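You operate a simulated robot arm through the tools that you are given. There is no shell and no other tool.

The job below is to be done with a simulated robot arm. You get a single attempt, and the scene is never put back.

## Task
Strap the small green case on the cargo rack's mat to the pull printed on its label.
Fine: buckle in the sliding block, at slot 4. Set down upright: what you pick out.

Only the result counts: the job must be done as asked and must still hold three seconds after the hand-in. Knocking over, shifting, dropping, spilling or breaking anything else fails it.

## Robot
A 7-joint arm with a two-finger parallel gripper, fixed in place. Base frame: the origin is at the foot of the arm, x ahead of it, y to its left, z up; the work surface is at about z = 0.8. Readings come in m, rad, newtons and seconds.
Its first joint turns from -2.601 to 2.601 rad. Payload 3.43 kg.
The TCP is the grasp point between the finger pads, 0.03 m short of the fingertips. In the tool frame z runs along the fingers and y along their closing line. The gripper opens to 0.094 m. The fingers are 0.028 m wide and 0.01 m thick; the gripper's body (0.05 by 0.096 m) begins 0.055 m behind the TCP.
Orientation is told as [roll, pitch, yaw] about the base's x, y, z axes, in that order, counted from this pose: with the fingers straight down and closing along the base's y, the tool's x points along the base's -x, its y along +y and its z along -z.

## Interface
- The arm moves only by the tool arm_command. Its argument "commands" is a list of rows, each an object of numbers (a shift or turn left out is 0, a gripper value left out holds the last): "tx", "ty", "tz": the shift along the base's x, y, z in cm; "rx", "ry", "rz": the turn, a rotation vector about the base's x, y, z in rad; "hand": the closure, from 0 (fully open) to 1 (shut). In form: [{"tx": .., "ty": .., "tz": .., "rx": .., "ry": .., "rz": .., "hand": ..}, ...]. A call has 1 to 20 rows; each row is the pose to reach, as a shift and turn from the pose commanded when the call began. A row lasts 0.2 s, in which the tool goes at most 0.05 m and 0.15 rad; a call with a longer step from one row to the next is refused whole, and so is a gripper value outside its range. Where a pose cannot be reached the arm comes as near as it can. A force on the tool above 80 N (or 10 N above the force at the start of the call, whichever is more), or a blocked arm, ends the call early, and 0.2 s more pass. The fingers move at their own pace (about 0.045 m/s each) and stop on an object; they squeeze with about 30 N. The grip force told is the motor's: it shows also when the fingers shut on nothing. Time passes only in rows, and 0.2 s behind the last, so rows that repeat a pose let the fingers close. The reply holds the time, the measured pose of the TCP, the force on the tool along the base axes, the opening and the grip force, in the units named above and with some noise, with the torque about the TCP (base axes, N m) and any sound that the robot's microphone picked up.
- Cameras (640 x 400 px; columns grow to the right, rows downward): "scene" is fixed at [0.4021, -0.4997, 1.5649]; the picture's right is [-0.96, -0.30, 0.00], its down [-0.27, 0.86, -0.44] and it looks along [0.13, -0.42, -0.90] (base axes); focal length 286 px, centre (320, 200). "wrist" rides on the gripper at [0.076, 0.014, -0.102] in the tool frame; the picture's right is [-0.18, 0.98, 0.00], its down [-0.75, -0.14, -0.64] and it looks along [-0.63, -0.12, 0.77] (tool axes); focal length 243 px, centre (320, 200). There is no depth. A picture from a camera that has moved, and an enlarged one, comes with that camera's place and axes in the base frame and with its lens.
- camera(camera): a new picture of that camera. It takes no simulated time.
- enlarge(camera, box): a new picture of the part [left, top, right, bottom] of that camera's present view, enlarged. It takes no simulated time.
- hand_in(): hands the job in; it is judged then, once.

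Places have to be worked out from the pictures, the camera data and where the tool is seen. Open the gripper and draw the arm clear of the work before you hand the job in, unless the task says otherwise.

The tools are called by a JSON object that holds its "fn" and its "kwargs". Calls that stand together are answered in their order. arm_command: Moves the arm, as the interface text tells. Its arguments: {"type":"object","properties":{"commands":{"type":"array","items":{"type":"object","properties":{"tx":{"type":"number"},"ty":{"type":"number"},"tz":{"type":"number"},"rx":{"type":"number"},"ry":{"type":"number"},"rz":{"type":"number"},"hand":{"type":"number"}}}}},"required":["commands"]} The other tools are called the same way: camera (camera) takes a picture; enlarge (camera, box) takes an enlarged picture of a part of a camera's view; hand_in () hands the job in.

At the start:

```text
time_s: 0.0
eef_pos: [0.3826, -0.9112, 1.1841]
orientation: [0.0, 0.001, 0.001]
ft_force: [-0.2, -0.3, -0.4]
wrist_torque: [-0.03, 0.02, -0.03]
opening: 0.094
gripper_force: 0.1
```

scene: 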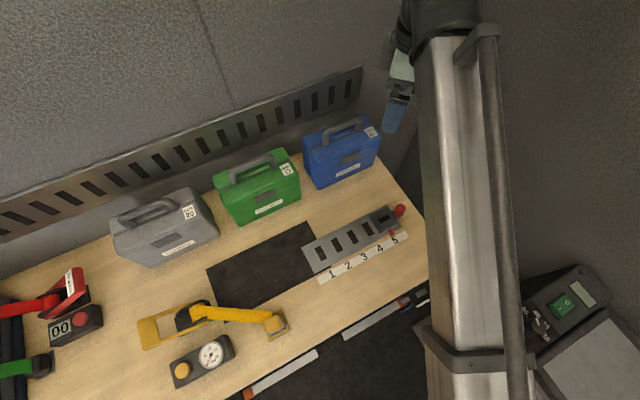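
wrist: 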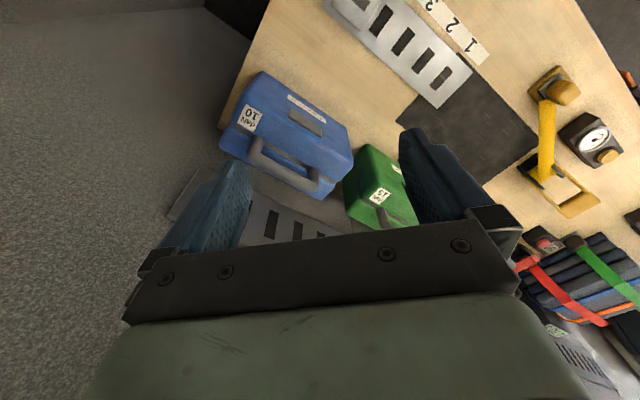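

The first pictures show three cases, a slider with slots 1–5, a yellow strap tool, a gauge and a red/green strap set. I'll take enlarged views to understand each part before moving.

{"fn": "enlarge", "kwargs": {"camera": "scene", "box": [200, 130, 430, 290]}}

{"fn": "enlarge", "kwargs": {"camera": "scene", "box": [120, 280, 320, 400]}}

{"fn": "enlarge", "kwargs": {"camera": "scene", "box": [0, 250, 130, 400]}}

{"fn": "enlarge", "kwargs": {"camera": "wrist", "box": [480, 200, 640, 400]}}

{"fn": "enlarge", "kwargs": {"camera": "wrist", "box": [200, 60, 440, 260]}}

{"fn": "enlarge", "kwargs": {"camera": "scene", "box": [500, 240, 640, 400]}}

```text
2.50 times, centred on (315, 210) of scene
camera zoom: at [0.4021, -0.4997, 1.5649], right [-0.96, -0.3, 0.0], down [-0.27, 0.86, -0.44], along [0.13, -0.42, -0.9], focal length 716 px, centre (332, 175)
```

zoom: 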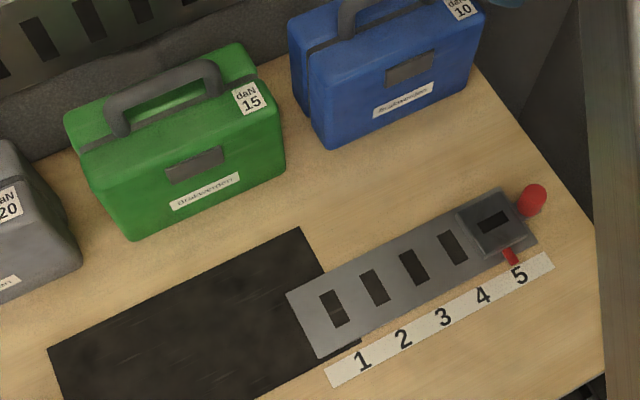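

```text
3.20 times, centred on (220, 340) of scene
camera zoom: at [0.4021, -0.4997, 1.5649], right [-0.96, -0.3, 0.0], down [-0.27, 0.86, -0.44], along [0.13, -0.42, -0.9], focal length 917 px, centre (640, -248)
```

zoom: 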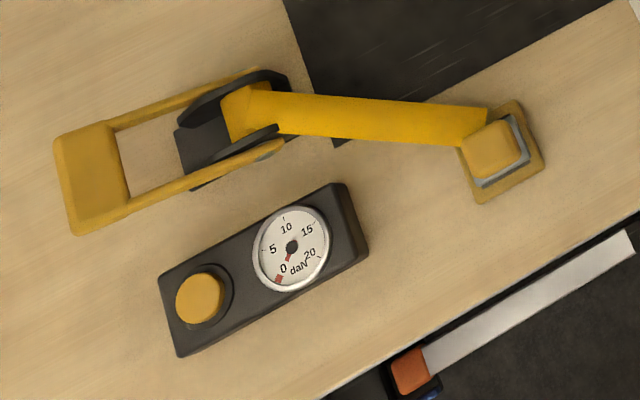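

```text
2.67 times, centred on (65, 325) of scene
camera zoom: at [0.4021, -0.4997, 1.5649], right [-0.96, -0.3, 0.0], down [-0.27, 0.86, -0.44], along [0.13, -0.42, -0.9], focal length 764 px, centre (1000, -133)
```

zoom: 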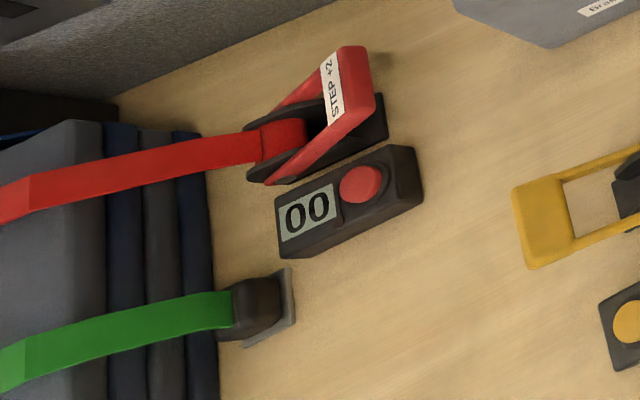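

```text
2.00 times, centred on (560, 300) of wrist
camera zoom: at [0.3051, -0.8961, 1.2878], right [0.18, 0.98, 0.0], down [0.75, -0.14, 0.64], along [0.63, -0.12, -0.77], focal length 485 px, centre (-160, 0)
```

zoom: 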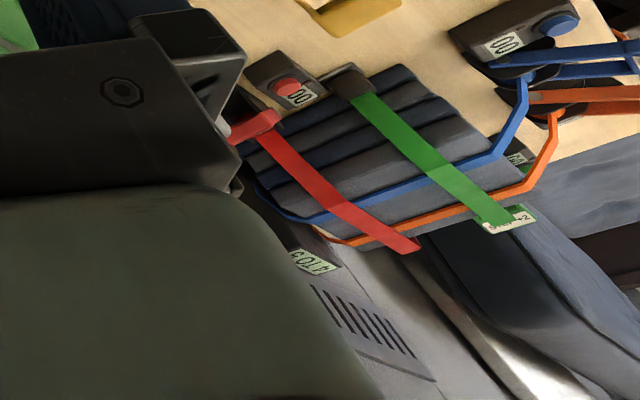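

```text
2.00 times, centred on (320, 160) of wrist
camera zoom: at [0.3051, -0.8961, 1.2878], right [0.18, 0.98, 0.0], down [0.75, -0.14, 0.64], along [0.63, -0.12, -0.77], focal length 485 px, centre (320, 280)
```

zoom: 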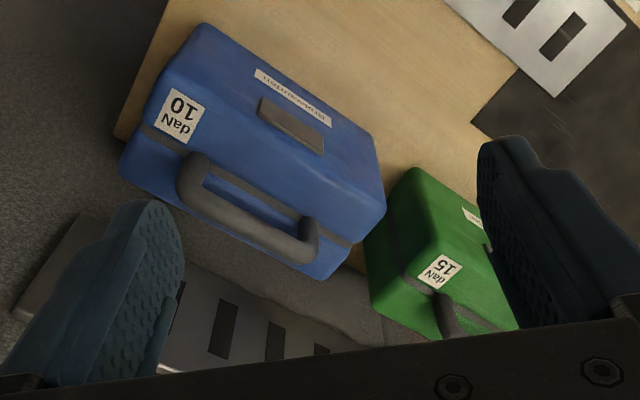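

```text
2.50 times, centred on (570, 320) of scene
camera zoom: at [0.4021, -0.4997, 1.5649], right [-0.96, -0.3, 0.0], down [-0.27, 0.86, -0.44], along [0.13, -0.42, -0.9], focal length 716 px, centre (-305, -100)
```

zoom: 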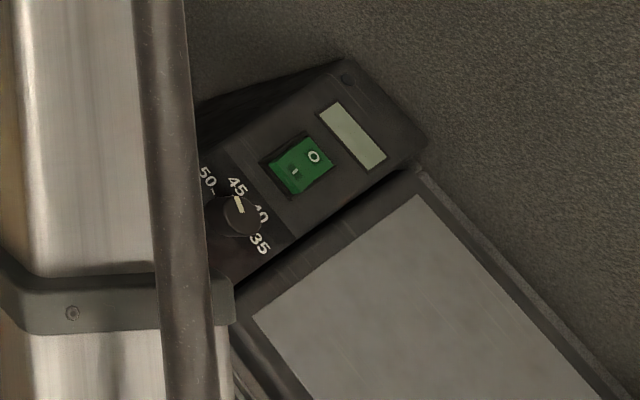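

The rail with slots 1–5 runs at 45° to the base axes. Slot 4 is at about (0.355,-0.805) and the block is at slot 5. The green case (15 daN) stands far out, near n≈1.04. I'll move the wrist camera over the rail, staying high, to look closer.

{"fn": "arm_command", "kwargs": {"commands": [{"tx": 0, "ty": 3, "tz": 0, "rz": -0.13}, {"tx": 0, "ty": 6, "tz": 0, "rz": -0.26}, {"tx": 0, "ty": 9, "tz": -2, "rz": -0.39}, {"tx": 0, "ty": 12, "tz": -4, "rz": -0.52}, {"tx": 0, "ty": 15, "tz": -6, "rz": -0.65}, {"tx": 0, "ty": 17, "tz": -8, "rz": -0.785}, {"tx": 0, "ty": 17, "tz": -8, "rz": -0.785}]}}

```text
time_s: 1.6
eef_pos: [0.3832, -0.7404, 1.1033]
orientation: [0.0, -0.001, -0.787]
ft_force: [0.2, 0.7, 0.4]
wrist_torque: [-0.03, 0.01, 0.02]
opening: 0.0938
gripper_force: 0.1
```

The arm followed exactly. I'll look at both views from here.

{"fn": "camera", "kwargs": {"camera": "wrist"}}

{"fn": "camera", "kwargs": {"camera": "scene"}}

```text
taken
camera wrist: at [0.3383, -0.6755, 1.2072], right [0.83, 0.56, 0.0], down [0.43, -0.63, 0.64], along [0.36, -0.53, -0.77], focal length 243 px, centre (320, 200)
```

wrist: 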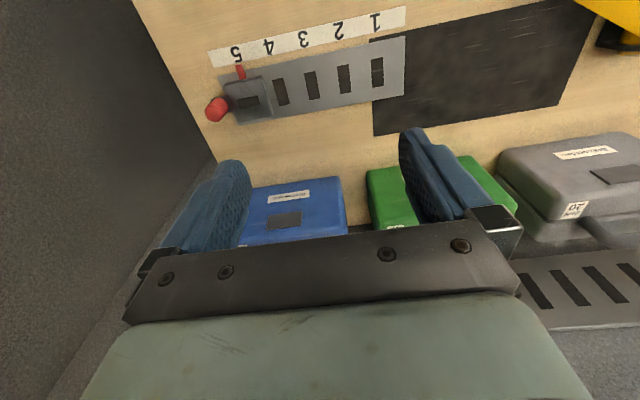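

```text
taken
```

scene: 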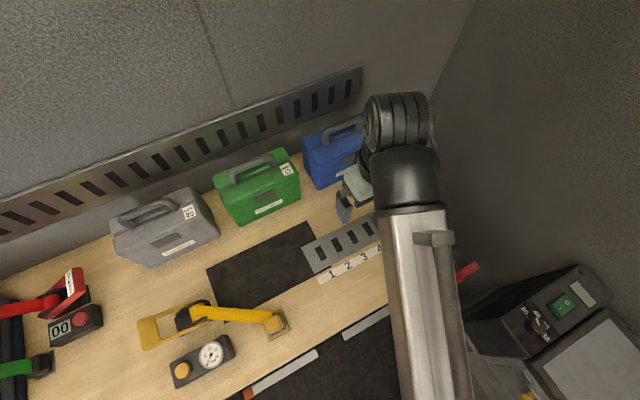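

The rail and block are well visible. I'll enlarge both.

{"fn": "enlarge", "kwargs": {"camera": "wrist", "box": [190, 0, 420, 144]}}

{"fn": "enlarge", "kwargs": {"camera": "wrist", "box": [340, 100, 640, 260]}}

{"fn": "enlarge", "kwargs": {"camera": "scene", "box": [200, 130, 360, 230]}}

```text
2.78 times, centred on (305, 72) of wrist
camera zoom: at [0.3383, -0.6755, 1.2072], right [0.83, 0.56, 0.0], down [0.43, -0.63, 0.64], along [0.36, -0.53, -0.77], focal length 674 px, centre (362, 556)
```

zoom: 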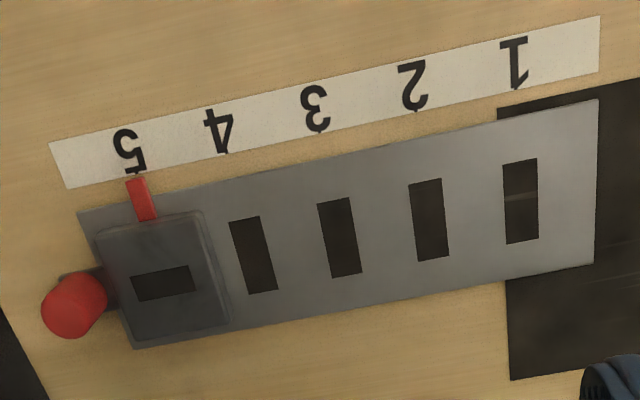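

```text
2.13 times, centred on (490, 180) of wrist
camera zoom: at [0.3383, -0.6755, 1.2072], right [0.83, 0.56, 0.0], down [0.43, -0.63, 0.64], along [0.36, -0.53, -0.77], focal length 518 px, centre (-43, 243)
```

zoom: 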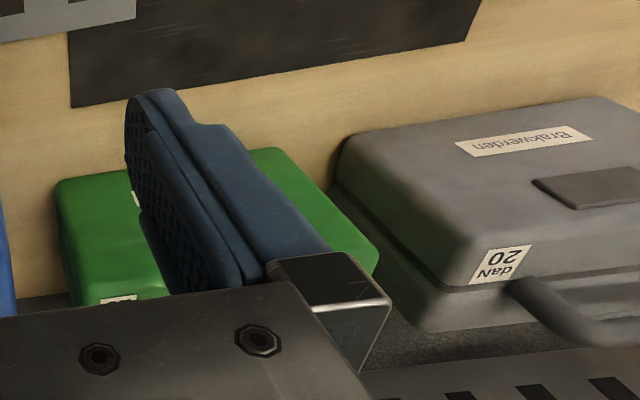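

```text
4.00 times, centred on (280, 180) of scene
camera zoom: at [0.4021, -0.4997, 1.5649], right [-0.96, -0.3, 0.0], down [-0.27, 0.86, -0.44], along [0.13, -0.42, -0.9], focal length 1146 px, centre (480, 280)
```

zoom: 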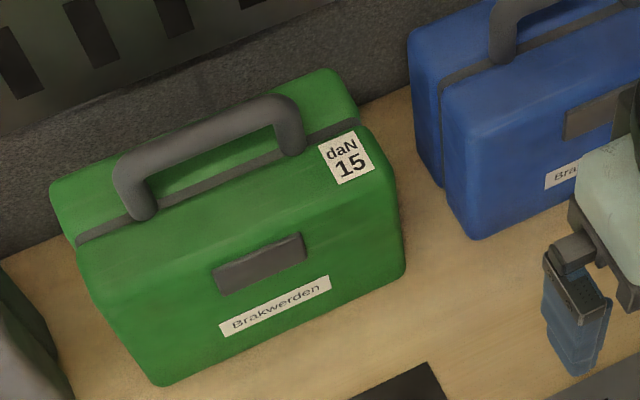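

I can now read it well. The block sits at s≈-0.367 along the rail (slot 5) with a red knob on its end, and slot 4 is about 5 cm nearer the mat. Next I'll look at the yellow ratchet, buckle and gauge.

{"fn": "arm_command", "kwargs": {"commands": [{"tx": 2, "ty": 4, "tz": 0}, {"tx": 4, "ty": 8, "tz": 0}, {"tx": 6, "ty": 12, "tz": 0}, {"tx": 8, "ty": 16, "tz": 0}, {"tx": 10, "ty": 20, "tz": 0}, {"tx": 12, "ty": 24, "tz": 0}, {"tx": 14, "ty": 28, "tz": 0}, {"tx": 16, "ty": 32, "tz": 0}, {"tx": 18, "ty": 36, "tz": 0}, {"tx": 20, "ty": 40, "tz": 0}, {"tx": 21.5, "ty": 42, "tz": 0}, {"tx": 21.5, "ty": 42, "tz": 0}]}}

{"fn": "camera", "kwargs": {"camera": "wrist"}}

{"fn": "camera", "kwargs": {"camera": "scene"}}

```text
time_s: 3.4
eef_pos: [0.5361, -0.4376, 1.104]
orientation: [-0.002, -0.013, -0.78]
ft_force: [7.6, -0.2, -6.5]
wrist_torque: [-0.44, 0.48, -0.45]
opening: 0.094
gripper_force: 0.0
stopped in row 8: the force on the tool passed its limit at 85 N (the readings are from after the stop); the commanded pose is now the measured one
```

```text
taken
camera wrist: at [0.49, -0.3721, 1.2068], right [0.82, 0.57, 0.0], down [0.43, -0.62, 0.65], along [0.37, -0.54, -0.76], focal length 243 px, centre (320, 200)
```

wrist: 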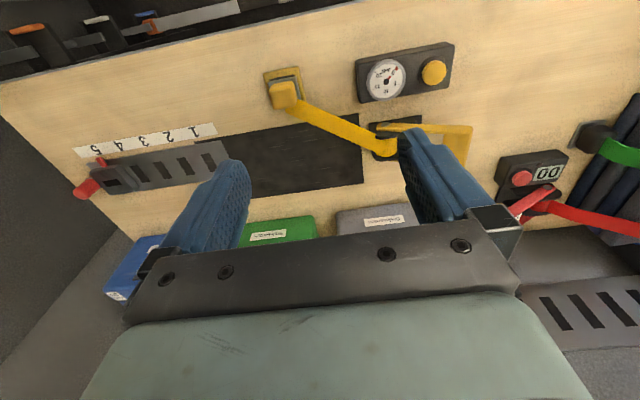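

```text
taken
```

scene: 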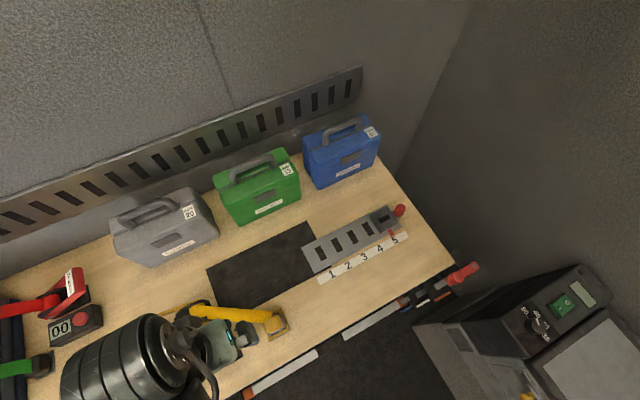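

The call stopped on a force, although nothing shows near the gripper. I'll hold still for one row to see whether a contact force remains.

{"fn": "arm_command", "kwargs": {"commands": [{"tx": 0}]}}

{"fn": "enlarge", "kwargs": {"camera": "wrist", "box": [240, 20, 500, 200]}}

{"fn": "enlarge", "kwargs": {"camera": "scene", "box": [40, 280, 300, 400]}}

```text
time_s: 3.8
eef_pos: [0.5356, -0.4383, 1.1043]
orientation: [-0.002, -0.013, -0.776]
ft_force: [7.6, -2.1, -11.9]
wrist_torque: [-0.52, 0.21, -0.37]
opening: 0.0937
gripper_force: 0.0
```

```text
2.22 times, centred on (370, 110) of wrist
camera zoom: at [0.4899, -0.3722, 1.2067], right [0.82, 0.57, 0.0], down [0.43, -0.62, 0.65], along [0.37, -0.53, -0.76], focal length 539 px, centre (209, 400)
```

zoom: 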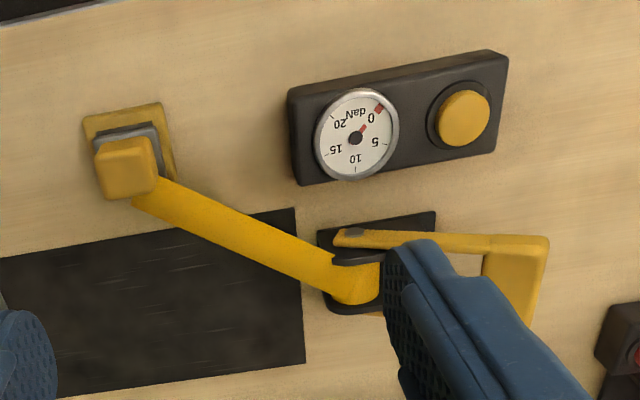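

```text
2.46 times, centred on (170, 340) of scene
camera zoom: at [0.4021, -0.4997, 1.5649], right [-0.96, -0.3, 0.0], down [-0.27, 0.86, -0.44], along [0.13, -0.42, -0.9], focal length 705 px, centre (689, -145)
```

zoom: 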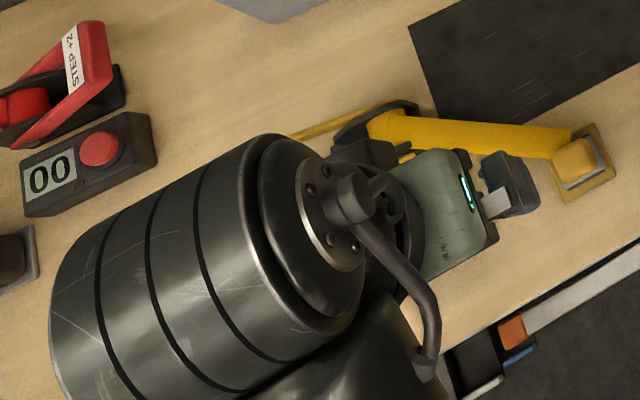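

A steady push remains, down and outward on the tool. That suggests the hand or camera is touching the folded forearm at this short radius. I'll back outward a few cm and check that it clears.

{"fn": "arm_command", "kwargs": {"commands": [{"tx": 1.5, "ty": -1.5}, {"tx": 3, "ty": -3}, {"tx": 3, "ty": -3}]}}

{"fn": "camera", "kwargs": {"camera": "scene"}}

```text
time_s: 4.6
eef_pos: [0.5659, -0.4683, 1.1043]
orientation: [-0.004, -0.013, -0.776]
ft_force: [0.5, 0.1, -0.3]
wrist_torque: [0.02, 0.0, 0.02]
opening: 0.0939
gripper_force: 0.1
```

```text
taken
```

scene: 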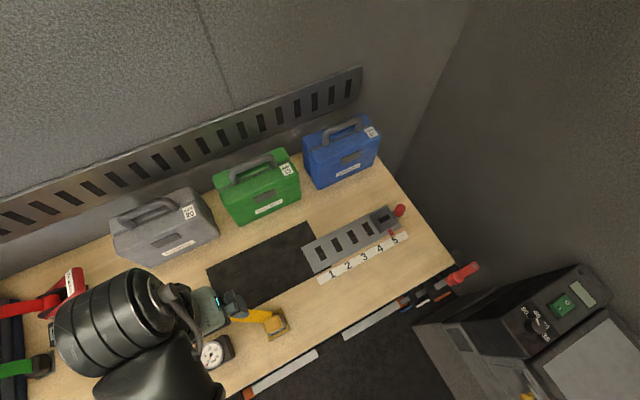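

The contact is gone, so it was the arm's near limit with the camera on the inner side. For the handle, buckle and block I want the fingers closing across the rail (yaw +45°), so I'll rotate that way and look along the ratchet.

{"fn": "arm_command", "kwargs": {"commands": [{"tx": 1, "ty": -1.5, "rz": 0.13}, {"tx": 2, "ty": -3, "rz": 0.27}, {"tx": 3, "ty": -4.5, "rz": 0.41}, {"tx": 3.5, "ty": -6, "rz": 0.55}, {"tx": 3.5, "ty": -6.2, "rz": 0.69}, {"tx": 3.5, "ty": -6.2, "rz": 0.83}, {"tx": 3.5, "ty": -6.2, "rz": 0.97}, {"tx": 3.5, "ty": -6.2, "rz": 1.11}, {"tx": 3.5, "ty": -6.2, "rz": 1.25}, {"tx": 3.5, "ty": -6.2, "rz": 1.39}, {"tx": 3.5, "ty": -6.2, "rz": 1.53}, {"tx": 3.5, "ty": -6.2, "rz": 1.5614, "ry": 0.0}, {"tx": 3.5, "ty": -6.2, "rz": 1.5614}]}}

{"fn": "camera", "kwargs": {"camera": "wrist"}}

{"fn": "camera", "kwargs": {"camera": "scene"}}

```text
time_s: 7.4
eef_pos: [0.6005, -0.5292, 1.1045]
orientation: [-0.002, -0.012, 0.786]
ft_force: [0.2, -0.2, -0.8]
wrist_torque: [-0.02, -0.02, 0.02]
opening: 0.0939
gripper_force: 0.0
```

```text
taken
camera wrist: at [0.5352, -0.5733, 1.2069], right [-0.57, 0.82, 0.0], down [0.63, 0.43, 0.65], along [0.54, 0.37, -0.76], focal length 243 px, centre (320, 200)
```

wrist: 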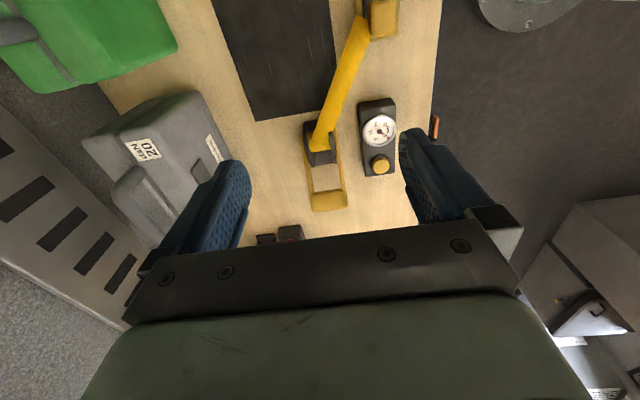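

```text
taken
```

scene: 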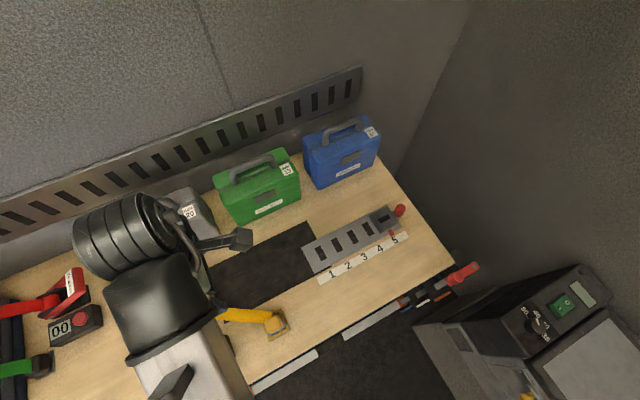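

{"fn": "enlarge", "kwargs": {"camera": "wrist", "box": [270, 80, 430, 220]}}

{"fn": "enlarge", "kwargs": {"camera": "wrist", "box": [240, 0, 440, 140]}}

```text
2.86 times, centred on (350, 150) of wrist
camera zoom: at [0.5352, -0.5733, 1.2069], right [-0.57, 0.82, 0.0], down [0.63, 0.43, 0.65], along [0.54, 0.37, -0.76], focal length 693 px, centre (234, 343)
```

zoom: 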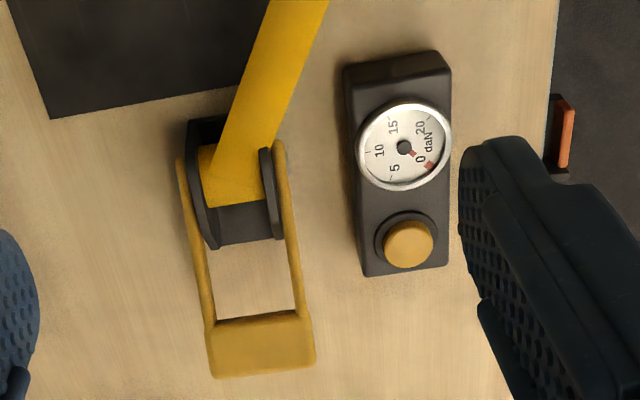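

```text
2.86 times, centred on (340, 70) of wrist
camera zoom: at [0.5352, -0.5733, 1.2069], right [-0.57, 0.82, 0.0], down [0.63, 0.43, 0.65], along [0.54, 0.37, -0.76], focal length 693 px, centre (263, 571)
```

zoom: 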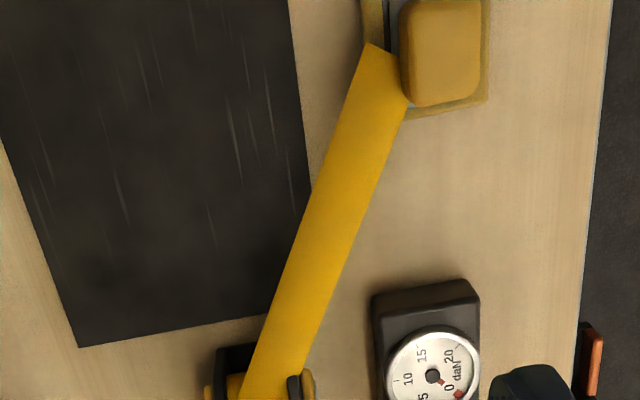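

I can see a ratchet lever (end plate at about (0.766,-0.395,0.87)), a gauge reading 0 and a button. I'll start with the block and go above its red knob at about (0.283,-0.877), keeping this yaw.

{"fn": "arm_command", "kwargs": {"commands": [{"tx": -2.65, "ty": -2.9, "rx": -0.007, "ry": 0.01}, {"tx": -5.3, "ty": -5.8, "rx": -0.007, "ry": 0.01}, {"tx": -7.95, "ty": -8.7, "rx": -0.007, "ry": 0.01}, {"tx": -10.6, "ty": -11.6, "rx": -0.007, "ry": 0.01}, {"tx": -13.25, "ty": -14.5, "rx": -0.007, "ry": 0.01}, {"tx": -15.9, "ty": -17.4, "rx": -0.007, "ry": 0.01}, {"tx": -18.55, "ty": -20.3, "rx": -0.007, "ry": 0.01}, {"tx": -21.2, "ty": -23.2, "rx": -0.007, "ry": 0.01}, {"tx": -23.85, "ty": -26.1, "rx": -0.007, "ry": 0.01}, {"tx": -26.5, "ty": -29.0, "rx": -0.007, "ry": 0.01}, {"tx": -29.15, "ty": -31.9, "rx": -0.007, "ry": 0.01}, {"tx": -31.77, "ty": -34.76, "tz": -2, "rx": -0.007, "ry": 0.01}, {"tx": -31.77, "ty": -34.76, "tz": -6, "rx": -0.007, "ry": 0.01}, {"tx": -31.77, "ty": -34.76, "tz": -10, "rx": -0.007, "ry": 0.01}, {"tx": -31.77, "ty": -34.76, "tz": -10, "rx": -0.007, "ry": 0.01}]}}

{"fn": "camera", "kwargs": {"camera": "wrist"}}

{"fn": "camera", "kwargs": {"camera": "scene"}}

```text
time_s: 10.6
eef_pos: [0.2818, -0.8768, 1.004]
orientation: [0.0, -0.001, 0.784]
ft_force: [-0.2, -0.3, -0.1]
wrist_torque: [0.01, -0.01, 0.03]
opening: 0.094
gripper_force: 0.0
```

```text
taken
camera wrist: at [0.2184, -0.9204, 1.1068], right [-0.56, 0.83, 0.0], down [0.63, 0.43, 0.64], along [0.53, 0.36, -0.77], focal length 243 px, centre (320, 200)
```

wrist: 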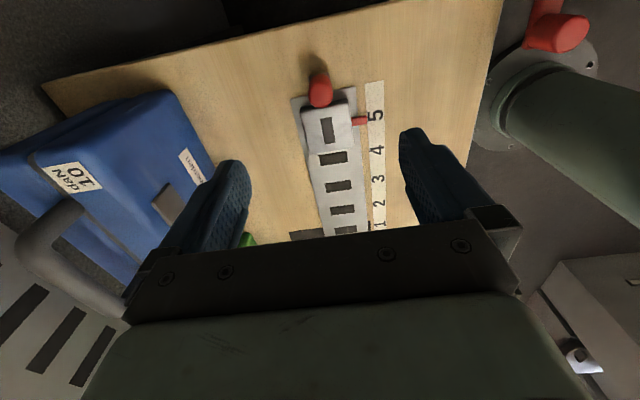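

```text
taken
```

scene: 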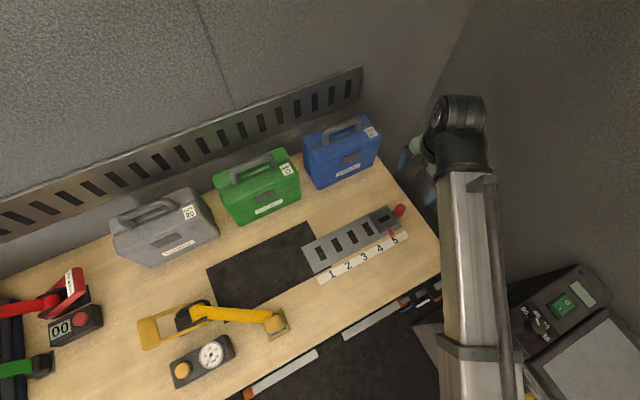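

{"fn": "enlarge", "kwargs": {"camera": "wrist", "box": [260, 50, 420, 150]}}

{"fn": "enlarge", "kwargs": {"camera": "scene", "box": [290, 190, 450, 290]}}

```text
4.00 times, centred on (340, 100) of wrist
camera zoom: at [0.2184, -0.9204, 1.1068], right [-0.56, 0.83, 0.0], down [0.63, 0.43, 0.64], along [0.53, 0.36, -0.77], focal length 970 px, centre (240, 600)
```

zoom: 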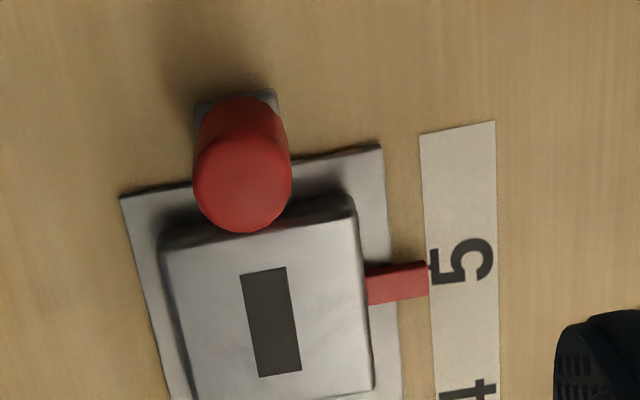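

```text
4.00 times, centred on (370, 240) of scene
camera zoom: at [0.4021, -0.4997, 1.5649], right [-0.96, -0.3, 0.0], down [-0.27, 0.86, -0.44], along [0.13, -0.42, -0.9], focal length 1146 px, centre (120, 40)
```

zoom: 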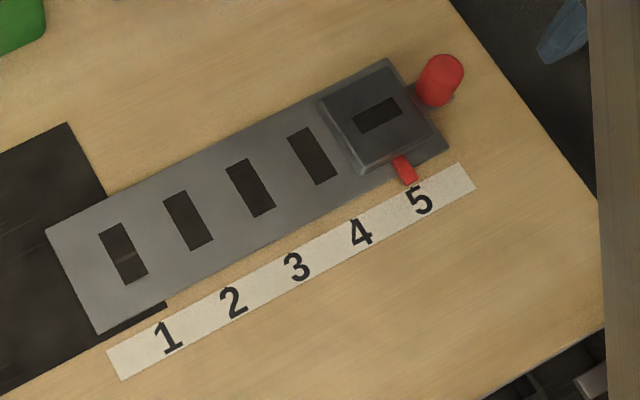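

The knob is an upright red post at about (0.2855,-0.876), with its top near z 0.845. I'll go down over it with the fingers on either side across the rail, and then close.

{"fn": "arm_command", "kwargs": {"commands": [{"tx": 0.35, "ty": 0.11, "tz": -4}, {"tx": 0.35, "ty": 0.11, "tz": -8}, {"tx": 0.35, "ty": 0.11, "tz": -12}, {"tx": 0.35, "ty": 0.11, "tz": -14}, {"tx": 0.35, "ty": 0.11, "tz": -16}, {"tx": 0.35, "ty": 0.11, "tz": -16}]}}

{"fn": "camera", "kwargs": {"camera": "wrist"}}

{"fn": "camera", "kwargs": {"camera": "scene"}}

```text
time_s: 12.0
eef_pos: [0.2866, -0.8753, 0.8433]
orientation: [0.0, 0.0, 0.785]
ft_force: [-0.6, -0.5, 0.6]
wrist_torque: [0.03, 0.02, 0.02]
opening: 0.094
gripper_force: 0.1
```

```text
taken
camera wrist: at [0.2226, -0.9193, 0.9479], right [-0.56, 0.83, 0.0], down [0.63, 0.43, 0.64], along [0.53, 0.36, -0.77], focal length 243 px, centre (320, 200)
```

wrist: 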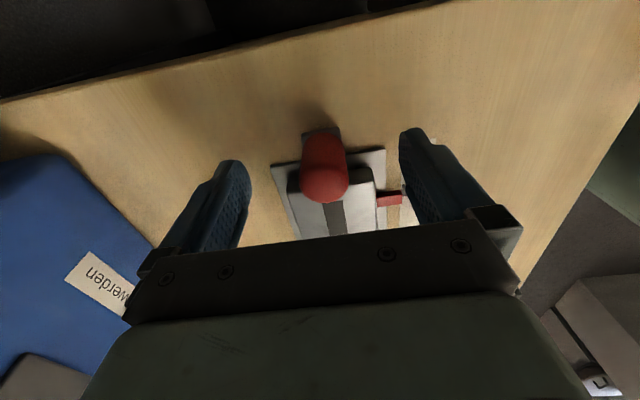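

```text
taken
```

scene: 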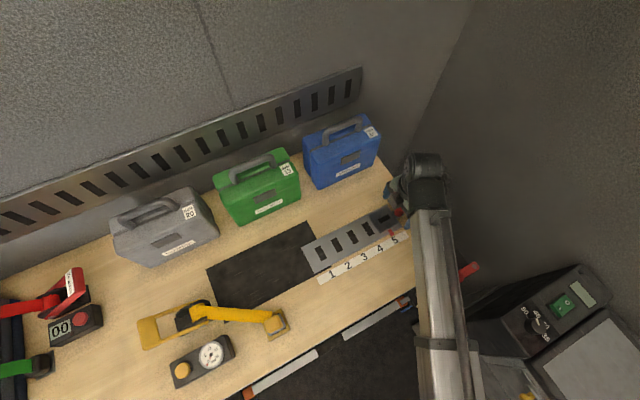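

The knob sits between the fingers, so I'll close on it.

{"fn": "arm_command", "kwargs": {"commands": [{"hand": 1}, {"hand": 1}, {"hand": 1}, {"hand": 1}, {"hand": 1}, {"hand": 1}]}}

{"fn": "camera", "kwargs": {"camera": "wrist"}}

```text
time_s: 13.4
eef_pos: [0.2848, -0.8747, 0.8441]
orientation: [0.004, -0.001, 0.783]
ft_force: [-18.4, 18.6, -3.5]
wrist_torque: [-0.13, -0.02, -0.27]
opening: 0.0256
gripper_force: 45.2
```

```text
taken
camera wrist: at [0.2208, -0.9178, 0.9483], right [-0.56, 0.83, 0.0], down [0.64, 0.43, 0.64], along [0.53, 0.36, -0.77], focal length 243 px, centre (320, 200)
```

wrist: 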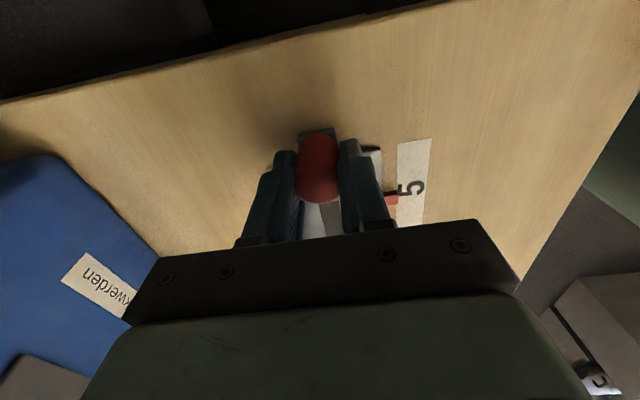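

The grip holds, with a sideways preload of about 26 N. I'll shift slightly toward the robot to relax it, then push the knob a little along the rail toward the mat to feel whether the block slides.

{"fn": "arm_command", "kwargs": {"commands": [{"tx": -0.15, "ty": 0.15}, {"tx": -0.25, "ty": 0.25}, {"tx": 0.1, "ty": 0.6}, {"tx": 0.45, "ty": 0.95}, {"tx": 0.45, "ty": 0.95}]}}

{"fn": "camera", "kwargs": {"camera": "wrist"}}

{"fn": "enlarge", "kwargs": {"camera": "scene", "box": [290, 190, 450, 290]}}

```text
time_s: 14.6
eef_pos: [0.2921, -0.8676, 0.8457]
orientation: [-0.002, 0.0, 0.786]
ft_force: [3.4, -5.3, 5.3]
wrist_torque: [0.55, -0.29, 0.26]
opening: 0.0253
gripper_force: 44.5
```

```text
taken
camera wrist: at [0.2276, -0.9101, 0.9482], right [-0.56, 0.83, 0.0], down [0.63, 0.43, 0.64], along [0.53, 0.36, -0.77], focal length 243 px, centre (320, 200)
```

wrist: 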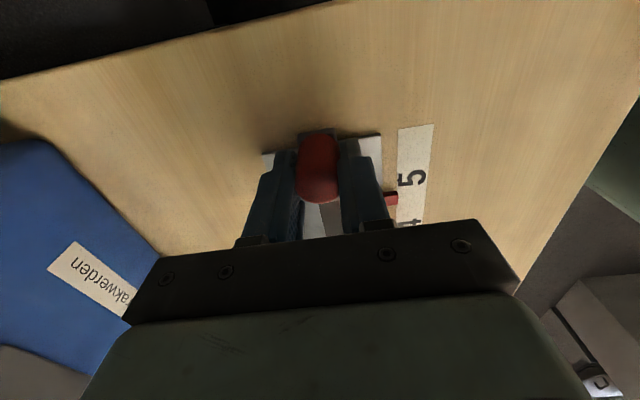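

```text
4.00 times, centred on (370, 240) of scene
camera zoom: at [0.4021, -0.4997, 1.5649], right [-0.96, -0.3, 0.0], down [-0.27, 0.86, -0.44], along [0.13, -0.42, -0.9], focal length 1146 px, centre (120, 40)
```

zoom: 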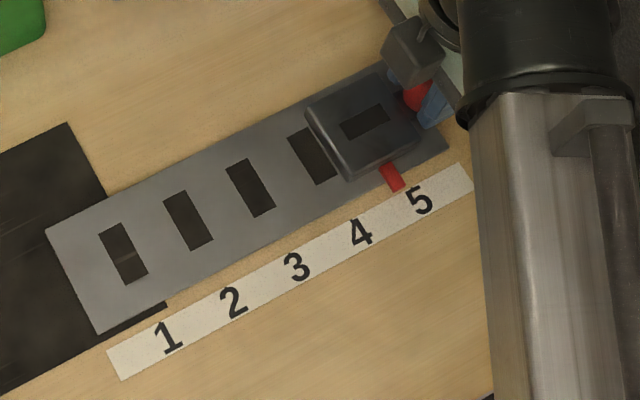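

The block slides freely and its pointer moved about 1 cm from 5 toward 4. I'll push the remaining ~4 cm in small steps.

{"fn": "arm_command", "kwargs": {"commands": [{"tx": 0.5, "ty": 0.5}, {"tx": 1.0, "ty": 1.0}, {"tx": 1.5, "ty": 1.5}, {"tx": 2.0, "ty": 2.0}, {"tx": 2.4, "ty": 2.4}, {"tx": 2.75, "ty": 2.75}, {"tx": 2.75, "ty": 2.75}]}}

{"fn": "camera", "kwargs": {"camera": "wrist"}}

{"fn": "enlarge", "kwargs": {"camera": "scene", "box": [290, 190, 450, 290]}}

```text
time_s: 16.2
eef_pos: [0.3201, -0.8399, 0.8449]
orientation: [-0.003, 0.002, 0.785]
ft_force: [23.2, -20.7, 19.5]
wrist_torque: [0.53, -0.46, 0.27]
opening: 0.0252
gripper_force: 44.9
```

```text
taken
camera wrist: at [0.2549, -0.8825, 0.9482], right [-0.56, 0.83, 0.0], down [0.63, 0.44, 0.64], along [0.53, 0.36, -0.77], focal length 243 px, centre (320, 200)
```

wrist: 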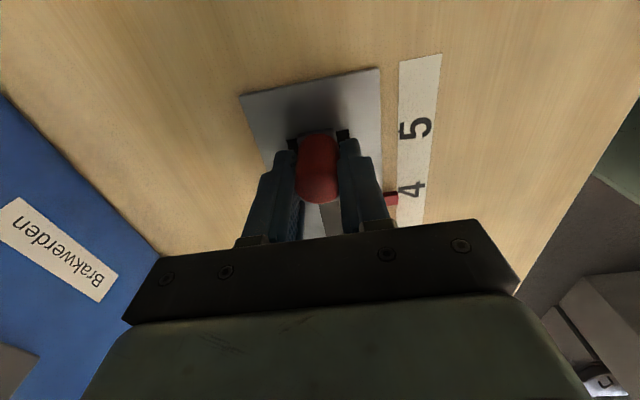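

```text
4.00 times, centred on (370, 240) of scene
camera zoom: at [0.4021, -0.4997, 1.5649], right [-0.96, -0.3, 0.0], down [-0.27, 0.86, -0.44], along [0.13, -0.42, -0.9], focal length 1146 px, centre (120, 40)
```

zoom: 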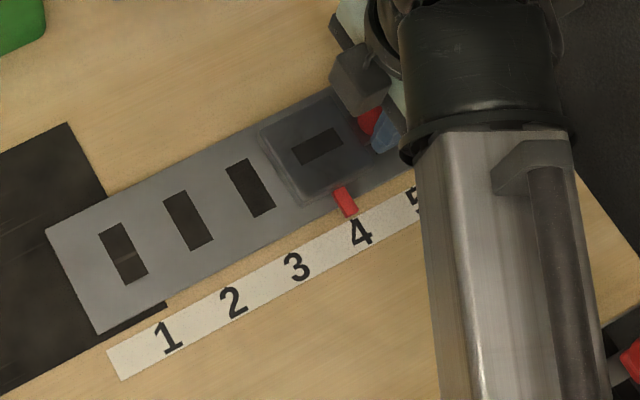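

The pointer is now at 4, after 4.95 cm of travel against a pitch of about 5 cm. I'll relax the sideways load, open and rise straight up, then check that the block stayed.

{"fn": "arm_command", "kwargs": {"commands": [{"tx": 0.15, "ty": -0.15, "tz": 0.1}, {"tx": 0.25, "ty": -0.25, "tz": 0.2}, {"tx": 0.25, "ty": -0.25, "tz": 0.2}]}}

{"fn": "enlarge", "kwargs": {"camera": "scene", "box": [290, 190, 450, 290]}}

```text
time_s: 17.0
eef_pos: [0.3191, -0.8402, 0.8457]
orientation: [0.006, 0.001, 0.783]
ft_force: [1.1, 3.1, -15.9]
wrist_torque: [-1.23, -0.3, -0.12]
opening: 0.0251
gripper_force: 44.4
```

```text
4.00 times, centred on (370, 240) of scene
camera zoom: at [0.4021, -0.4997, 1.5649], right [-0.96, -0.3, 0.0], down [-0.27, 0.86, -0.44], along [0.13, -0.42, -0.9], focal length 1146 px, centre (120, 40)
```

zoom: 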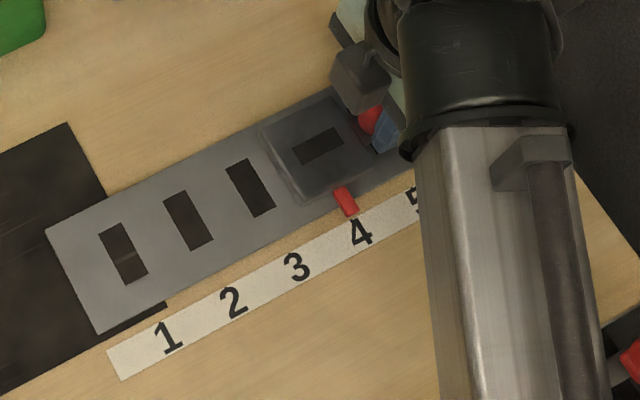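

The lateral load is nearly gone. I'll ease down 1 mm and forward 1 mm along the rail, then open and rise.

{"fn": "arm_command", "kwargs": {"commands": [{"tx": 0.07, "ty": 0.07, "tz": -0.1}, {"tx": 0.07, "ty": 0.07, "tz": -0.1}, {"tx": 0.07, "ty": 0.07, "tz": -0.1, "hand": 0}, {"tx": 0.07, "ty": 0.07, "tz": -0.1, "hand": 0}, {"tx": 0.07, "ty": 0.07, "tz": -0.1, "hand": 0}, {"tx": 0.07, "ty": 0.07, "tz": -0.1, "hand": 0}, {"tx": 0.07, "ty": 0.07, "tz": -0.1, "hand": 0}, {"tx": 0.07, "ty": 0.07, "tz": 3, "hand": 0}, {"tx": 0.07, "ty": 0.07, "tz": 7, "hand": 0}, {"tx": 0.07, "ty": 0.07, "tz": 12, "hand": 0}, {"tx": 0.07, "ty": 0.07, "tz": 16, "hand": 0}, {"tx": 0.07, "ty": 0.07, "tz": 16, "hand": 0}]}}

{"fn": "camera", "kwargs": {"camera": "wrist"}}

{"fn": "enlarge", "kwargs": {"camera": "scene", "box": [290, 190, 450, 290]}}

```text
time_s: 19.6
eef_pos: [0.3221, -0.8409, 1.0058]
orientation: [0.001, 0.0, 0.785]
ft_force: [-0.8, -0.4, -0.2]
wrist_torque: [0.04, 0.0, -0.01]
opening: 0.0939
gripper_force: 0.0
```

```text
taken
camera wrist: at [0.2574, -0.8843, 1.1097], right [-0.56, 0.83, 0.0], down [0.63, 0.43, 0.64], along [0.53, 0.36, -0.77], focal length 243 px, centre (320, 200)
```

wrist: 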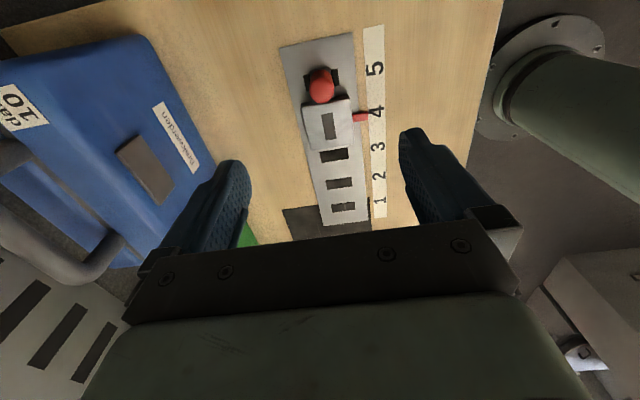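

```text
4.00 times, centred on (370, 240) of scene
camera zoom: at [0.4021, -0.4997, 1.5649], right [-0.96, -0.3, 0.0], down [-0.27, 0.86, -0.44], along [0.13, -0.42, -0.9], focal length 1146 px, centre (120, 40)
```

zoom: 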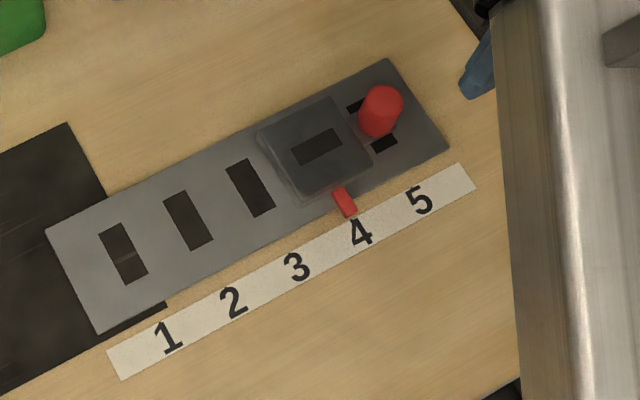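

The block now sits squarely at slot 4. Next is the green case. I'll rise and move to where the wrist camera can see its handle from the side, so I can place it precisely.

{"fn": "arm_command", "kwargs": {"commands": [{"tx": 0, "ty": 0, "tz": 4.5}, {"tx": 2, "ty": 0, "tz": 9.5}, {"tx": 6, "ty": -0.5, "tz": 9.5}, {"tx": 10, "ty": -1, "tz": 9.5}, {"tx": 13.7, "ty": -1.5, "tz": 9.5}, {"tx": 13.7, "ty": -1.5, "tz": 9.5}]}}

{"fn": "camera", "kwargs": {"camera": "wrist"}}

{"fn": "camera", "kwargs": {"camera": "scene"}}

```text
refused: row 2 steps farther than a row can; nothing moved
```

```text
taken
camera wrist: at [0.2574, -0.8843, 1.1097], right [-0.56, 0.83, 0.0], down [0.63, 0.43, 0.64], along [0.53, 0.36, -0.77], focal length 243 px, centre (320, 200)
```

wrist: 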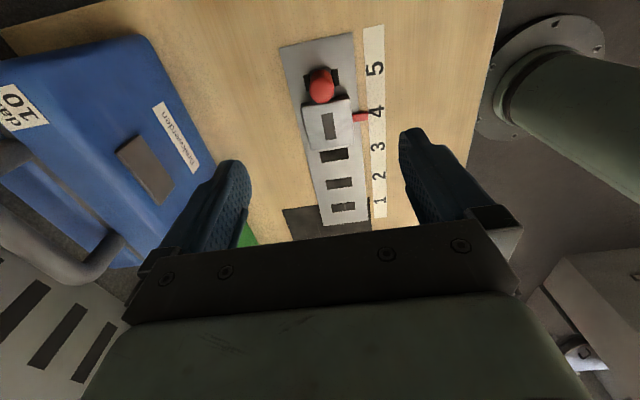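

```text
taken
```

scene: 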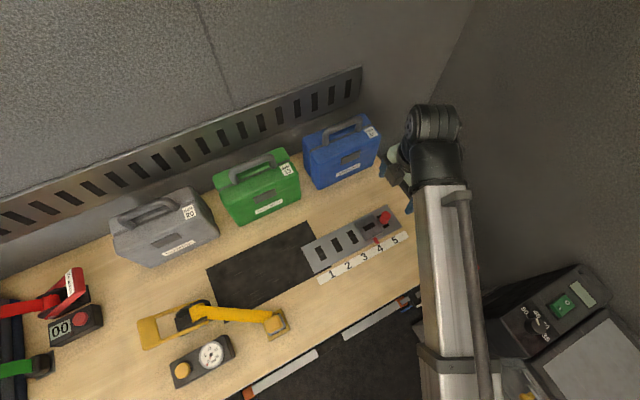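

That call was refused because one step was too long, and nothing moved. I'll repeat it with smaller steps.

{"fn": "arm_command", "kwargs": {"commands": [{"tx": 0, "ty": 0, "tz": 4.5}, {"tx": 1, "ty": 0, "tz": 8.5}, {"tx": 4, "ty": -0.3, "tz": 9.5}, {"tx": 8, "ty": -0.7, "tz": 9.5}, {"tx": 11, "ty": -1.1, "tz": 9.5}, {"tx": 13.7, "ty": -1.5, "tz": 9.5}, {"tx": 13.7, "ty": -1.5, "tz": 9.5}]}}

{"fn": "camera", "kwargs": {"camera": "wrist"}}

{"fn": "camera", "kwargs": {"camera": "scene"}}

```text
time_s: 21.2
eef_pos: [0.4598, -0.8562, 1.102]
orientation: [-0.001, -0.001, 0.783]
ft_force: [-0.3, 0.4, 0.3]
wrist_torque: [-0.01, 0.01, 0.02]
opening: 0.094
gripper_force: 0.1
```

```text
taken
camera wrist: at [0.3945, -0.8992, 1.2046], right [-0.56, 0.83, 0.0], down [0.63, 0.43, 0.64], along [0.53, 0.36, -0.77], focal length 243 px, centre (320, 200)
```

wrist: 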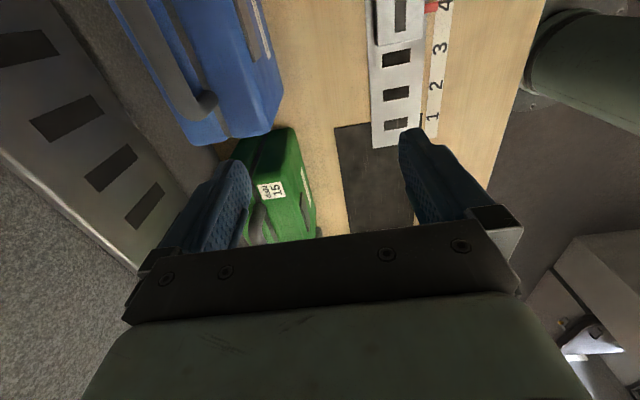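

```text
taken
```

scene: 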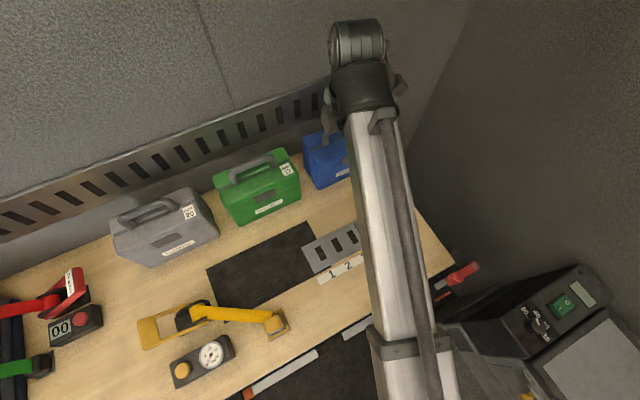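

The label triangulates to (0.596,-0.841,0.946), so the case top is at z≈0.946. To reach the handle at n≈1.045 I have to tilt the tool outward. I'll tilt about 0.4 rad around the rail axis and move over, staying high, with the gripper partly closed.

{"fn": "arm_command", "kwargs": {"commands": [{"rx": -0.095, "ry": -0.095, "hand": 0.3}, {"rx": -0.19, "ry": -0.19, "hand": 0.3}, {"rx": -0.283, "ry": -0.283, "hand": 0.3}, {"tx": 3, "ty": -1, "rx": -0.283, "ry": -0.283, "hand": 0.3}, {"tx": 6, "ty": -2, "rx": -0.283, "ry": -0.283, "hand": 0.3}, {"tx": 9, "ty": -3, "rx": -0.283, "ry": -0.283, "hand": 0.3}, {"tx": 12.3, "ty": -3.8, "rx": -0.283, "ry": -0.283, "hand": 0.3}, {"tx": 12.3, "ty": -3.8, "rx": -0.283, "ry": -0.283, "hand": 0.3}]}}

{"fn": "camera", "kwargs": {"camera": "wrist"}}

{"fn": "camera", "kwargs": {"camera": "scene"}}

```text
time_s: 23.0
eef_pos: [0.5815, -0.8933, 1.1004]
orientation: [-0.399, 0.001, 0.785]
ft_force: [-0.6, 0.2, -0.7]
wrist_torque: [-0.06, 0.03, -0.04]
opening: 0.066
gripper_force: 0.1
```

```text
taken
camera wrist: at [0.4898, -0.9085, 1.1899], right [-0.51, 0.77, -0.38], down [0.45, 0.62, 0.65], along [0.73, 0.16, -0.66], focal length 243 px, centre (320, 200)
```

wrist: 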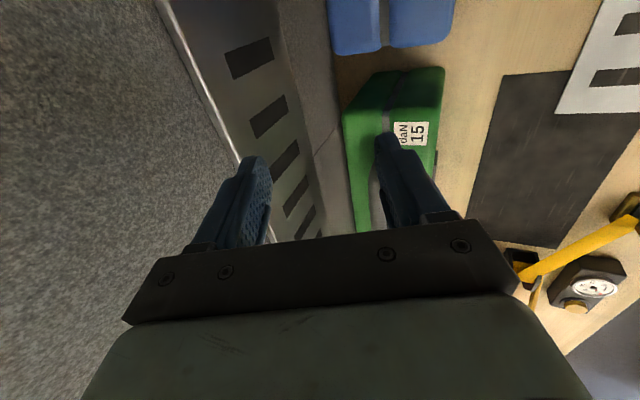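

```text
taken
```

scene: 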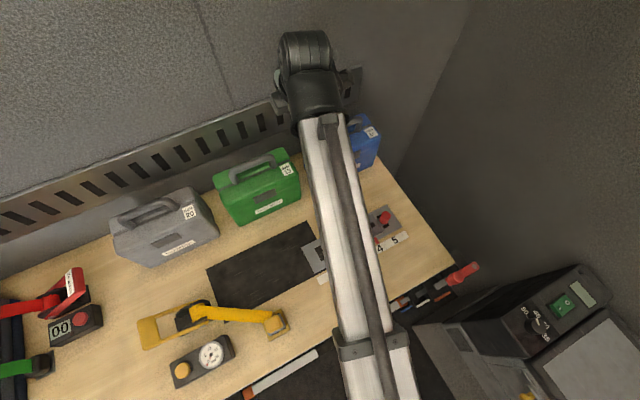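

The tilted pose reaches easily, but the near finger hides the handle. I'll shift back along n so the handle lies on the approach line between the fingers.

{"fn": "arm_command", "kwargs": {"commands": [{"tx": -0.3, "ty": 3}, {"tx": -0.5, "ty": 6.1}, {"tx": -0.5, "ty": 6.1}]}}

{"fn": "camera", "kwargs": {"camera": "wrist"}}

{"fn": "enlarge", "kwargs": {"camera": "scene", "box": [200, 120, 360, 240]}}

```text
time_s: 23.8
eef_pos: [0.5764, -0.8327, 1.1011]
orientation: [-0.398, 0.001, 0.784]
ft_force: [0.2, -0.6, -0.8]
wrist_torque: [0.0, 0.01, 0.01]
opening: 0.0658
gripper_force: 0.0
```

```text
taken
camera wrist: at [0.4846, -0.8478, 1.1903], right [-0.51, 0.77, -0.38], down [0.45, 0.62, 0.65], along [0.73, 0.16, -0.66], focal length 243 px, centre (320, 200)
```

wrist: 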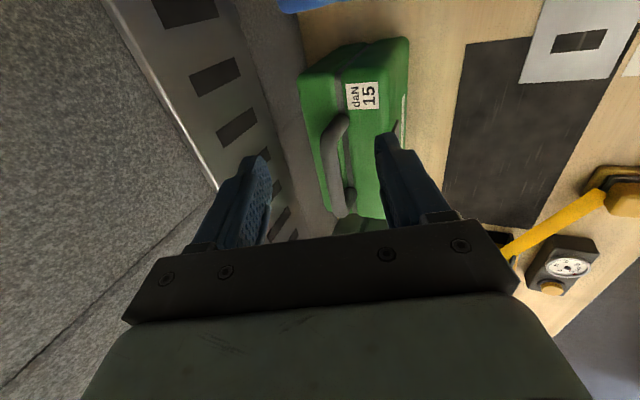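

```text
3.33 times, centred on (280, 180) of scene
camera zoom: at [0.4021, -0.4997, 1.5649], right [-0.96, -0.3, 0.0], down [-0.27, 0.86, -0.44], along [0.13, -0.42, -0.9], focal length 955 px, centre (453, 267)
```

zoom: 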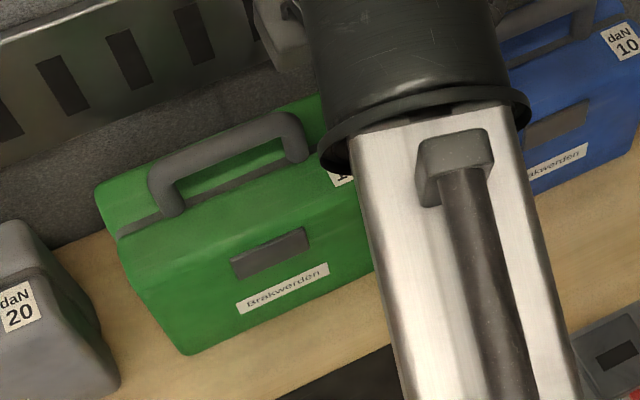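

{"fn": "enlarge", "kwargs": {"camera": "wrist", "box": [270, 30, 430, 250]}}

```text
1.82 times, centred on (350, 140) of wrist
camera zoom: at [0.4846, -0.8478, 1.1903], right [-0.51, 0.77, -0.38], down [0.45, 0.62, 0.65], along [0.73, 0.16, -0.66], focal length 441 px, centre (266, 309)
```

zoom: 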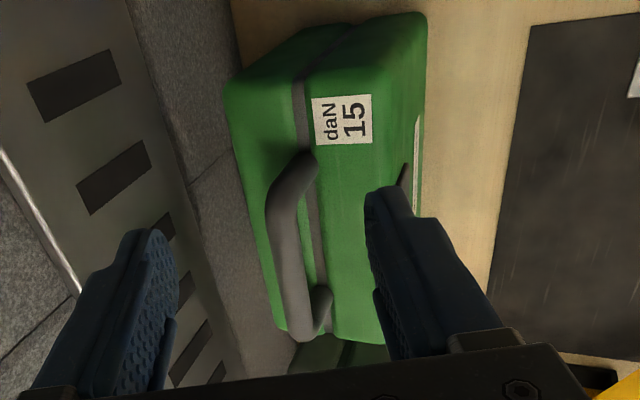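

The handle bar triangulates to centre s≈-0.10, n≈1.044, z≈0.985. I'll line up over its middle, narrow the gripper to about 5 cm, come halfway down the tilted approach and look.

{"fn": "arm_command", "kwargs": {"commands": [{"tx": 3, "ty": 2.8, "hand": 0.47}, {"tx": 5.93, "ty": 5.53, "hand": 0.47}, {"tx": 7.0, "ty": 4.5, "tz": -3.5, "hand": 0.47}, {"tx": 7.8, "ty": 3.7, "tz": -6, "hand": 0.47}, {"tx": 7.8, "ty": 3.7, "tz": -6, "hand": 0.47}]}}

{"fn": "camera", "kwargs": {"camera": "wrist"}}

{"fn": "camera", "kwargs": {"camera": "scene"}}

```text
time_s: 25.0
eef_pos: [0.6538, -0.7957, 1.0413]
orientation: [-0.398, 0.001, 0.784]
ft_force: [0.9, -0.7, 0.4]
wrist_torque: [0.01, -0.02, -0.03]
opening: 0.0497
gripper_force: 0.1
```

```text
taken
camera wrist: at [0.5622, -0.8112, 1.1307], right [-0.51, 0.77, -0.38], down [0.45, 0.62, 0.65], along [0.73, 0.16, -0.66], focal length 243 px, centre (320, 200)
```

wrist: 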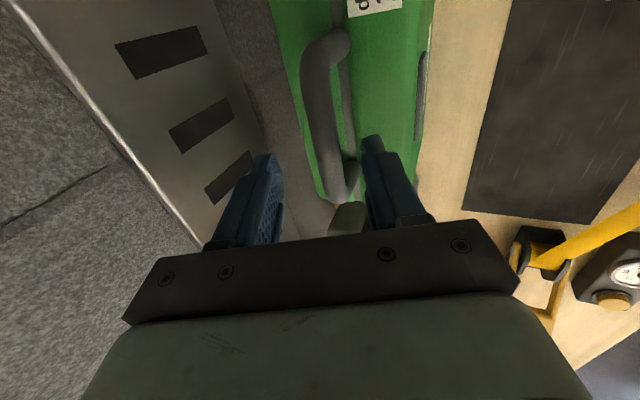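

```text
taken
```

scene: 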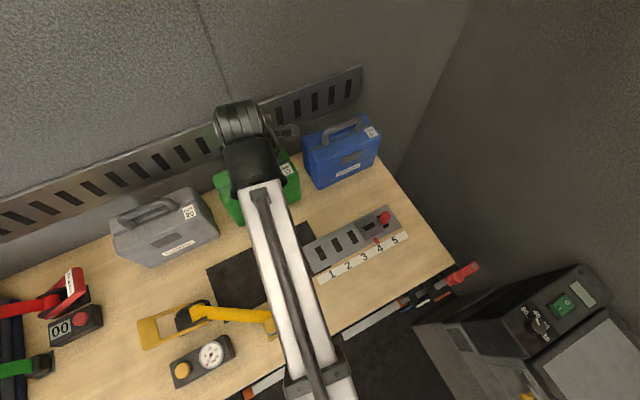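

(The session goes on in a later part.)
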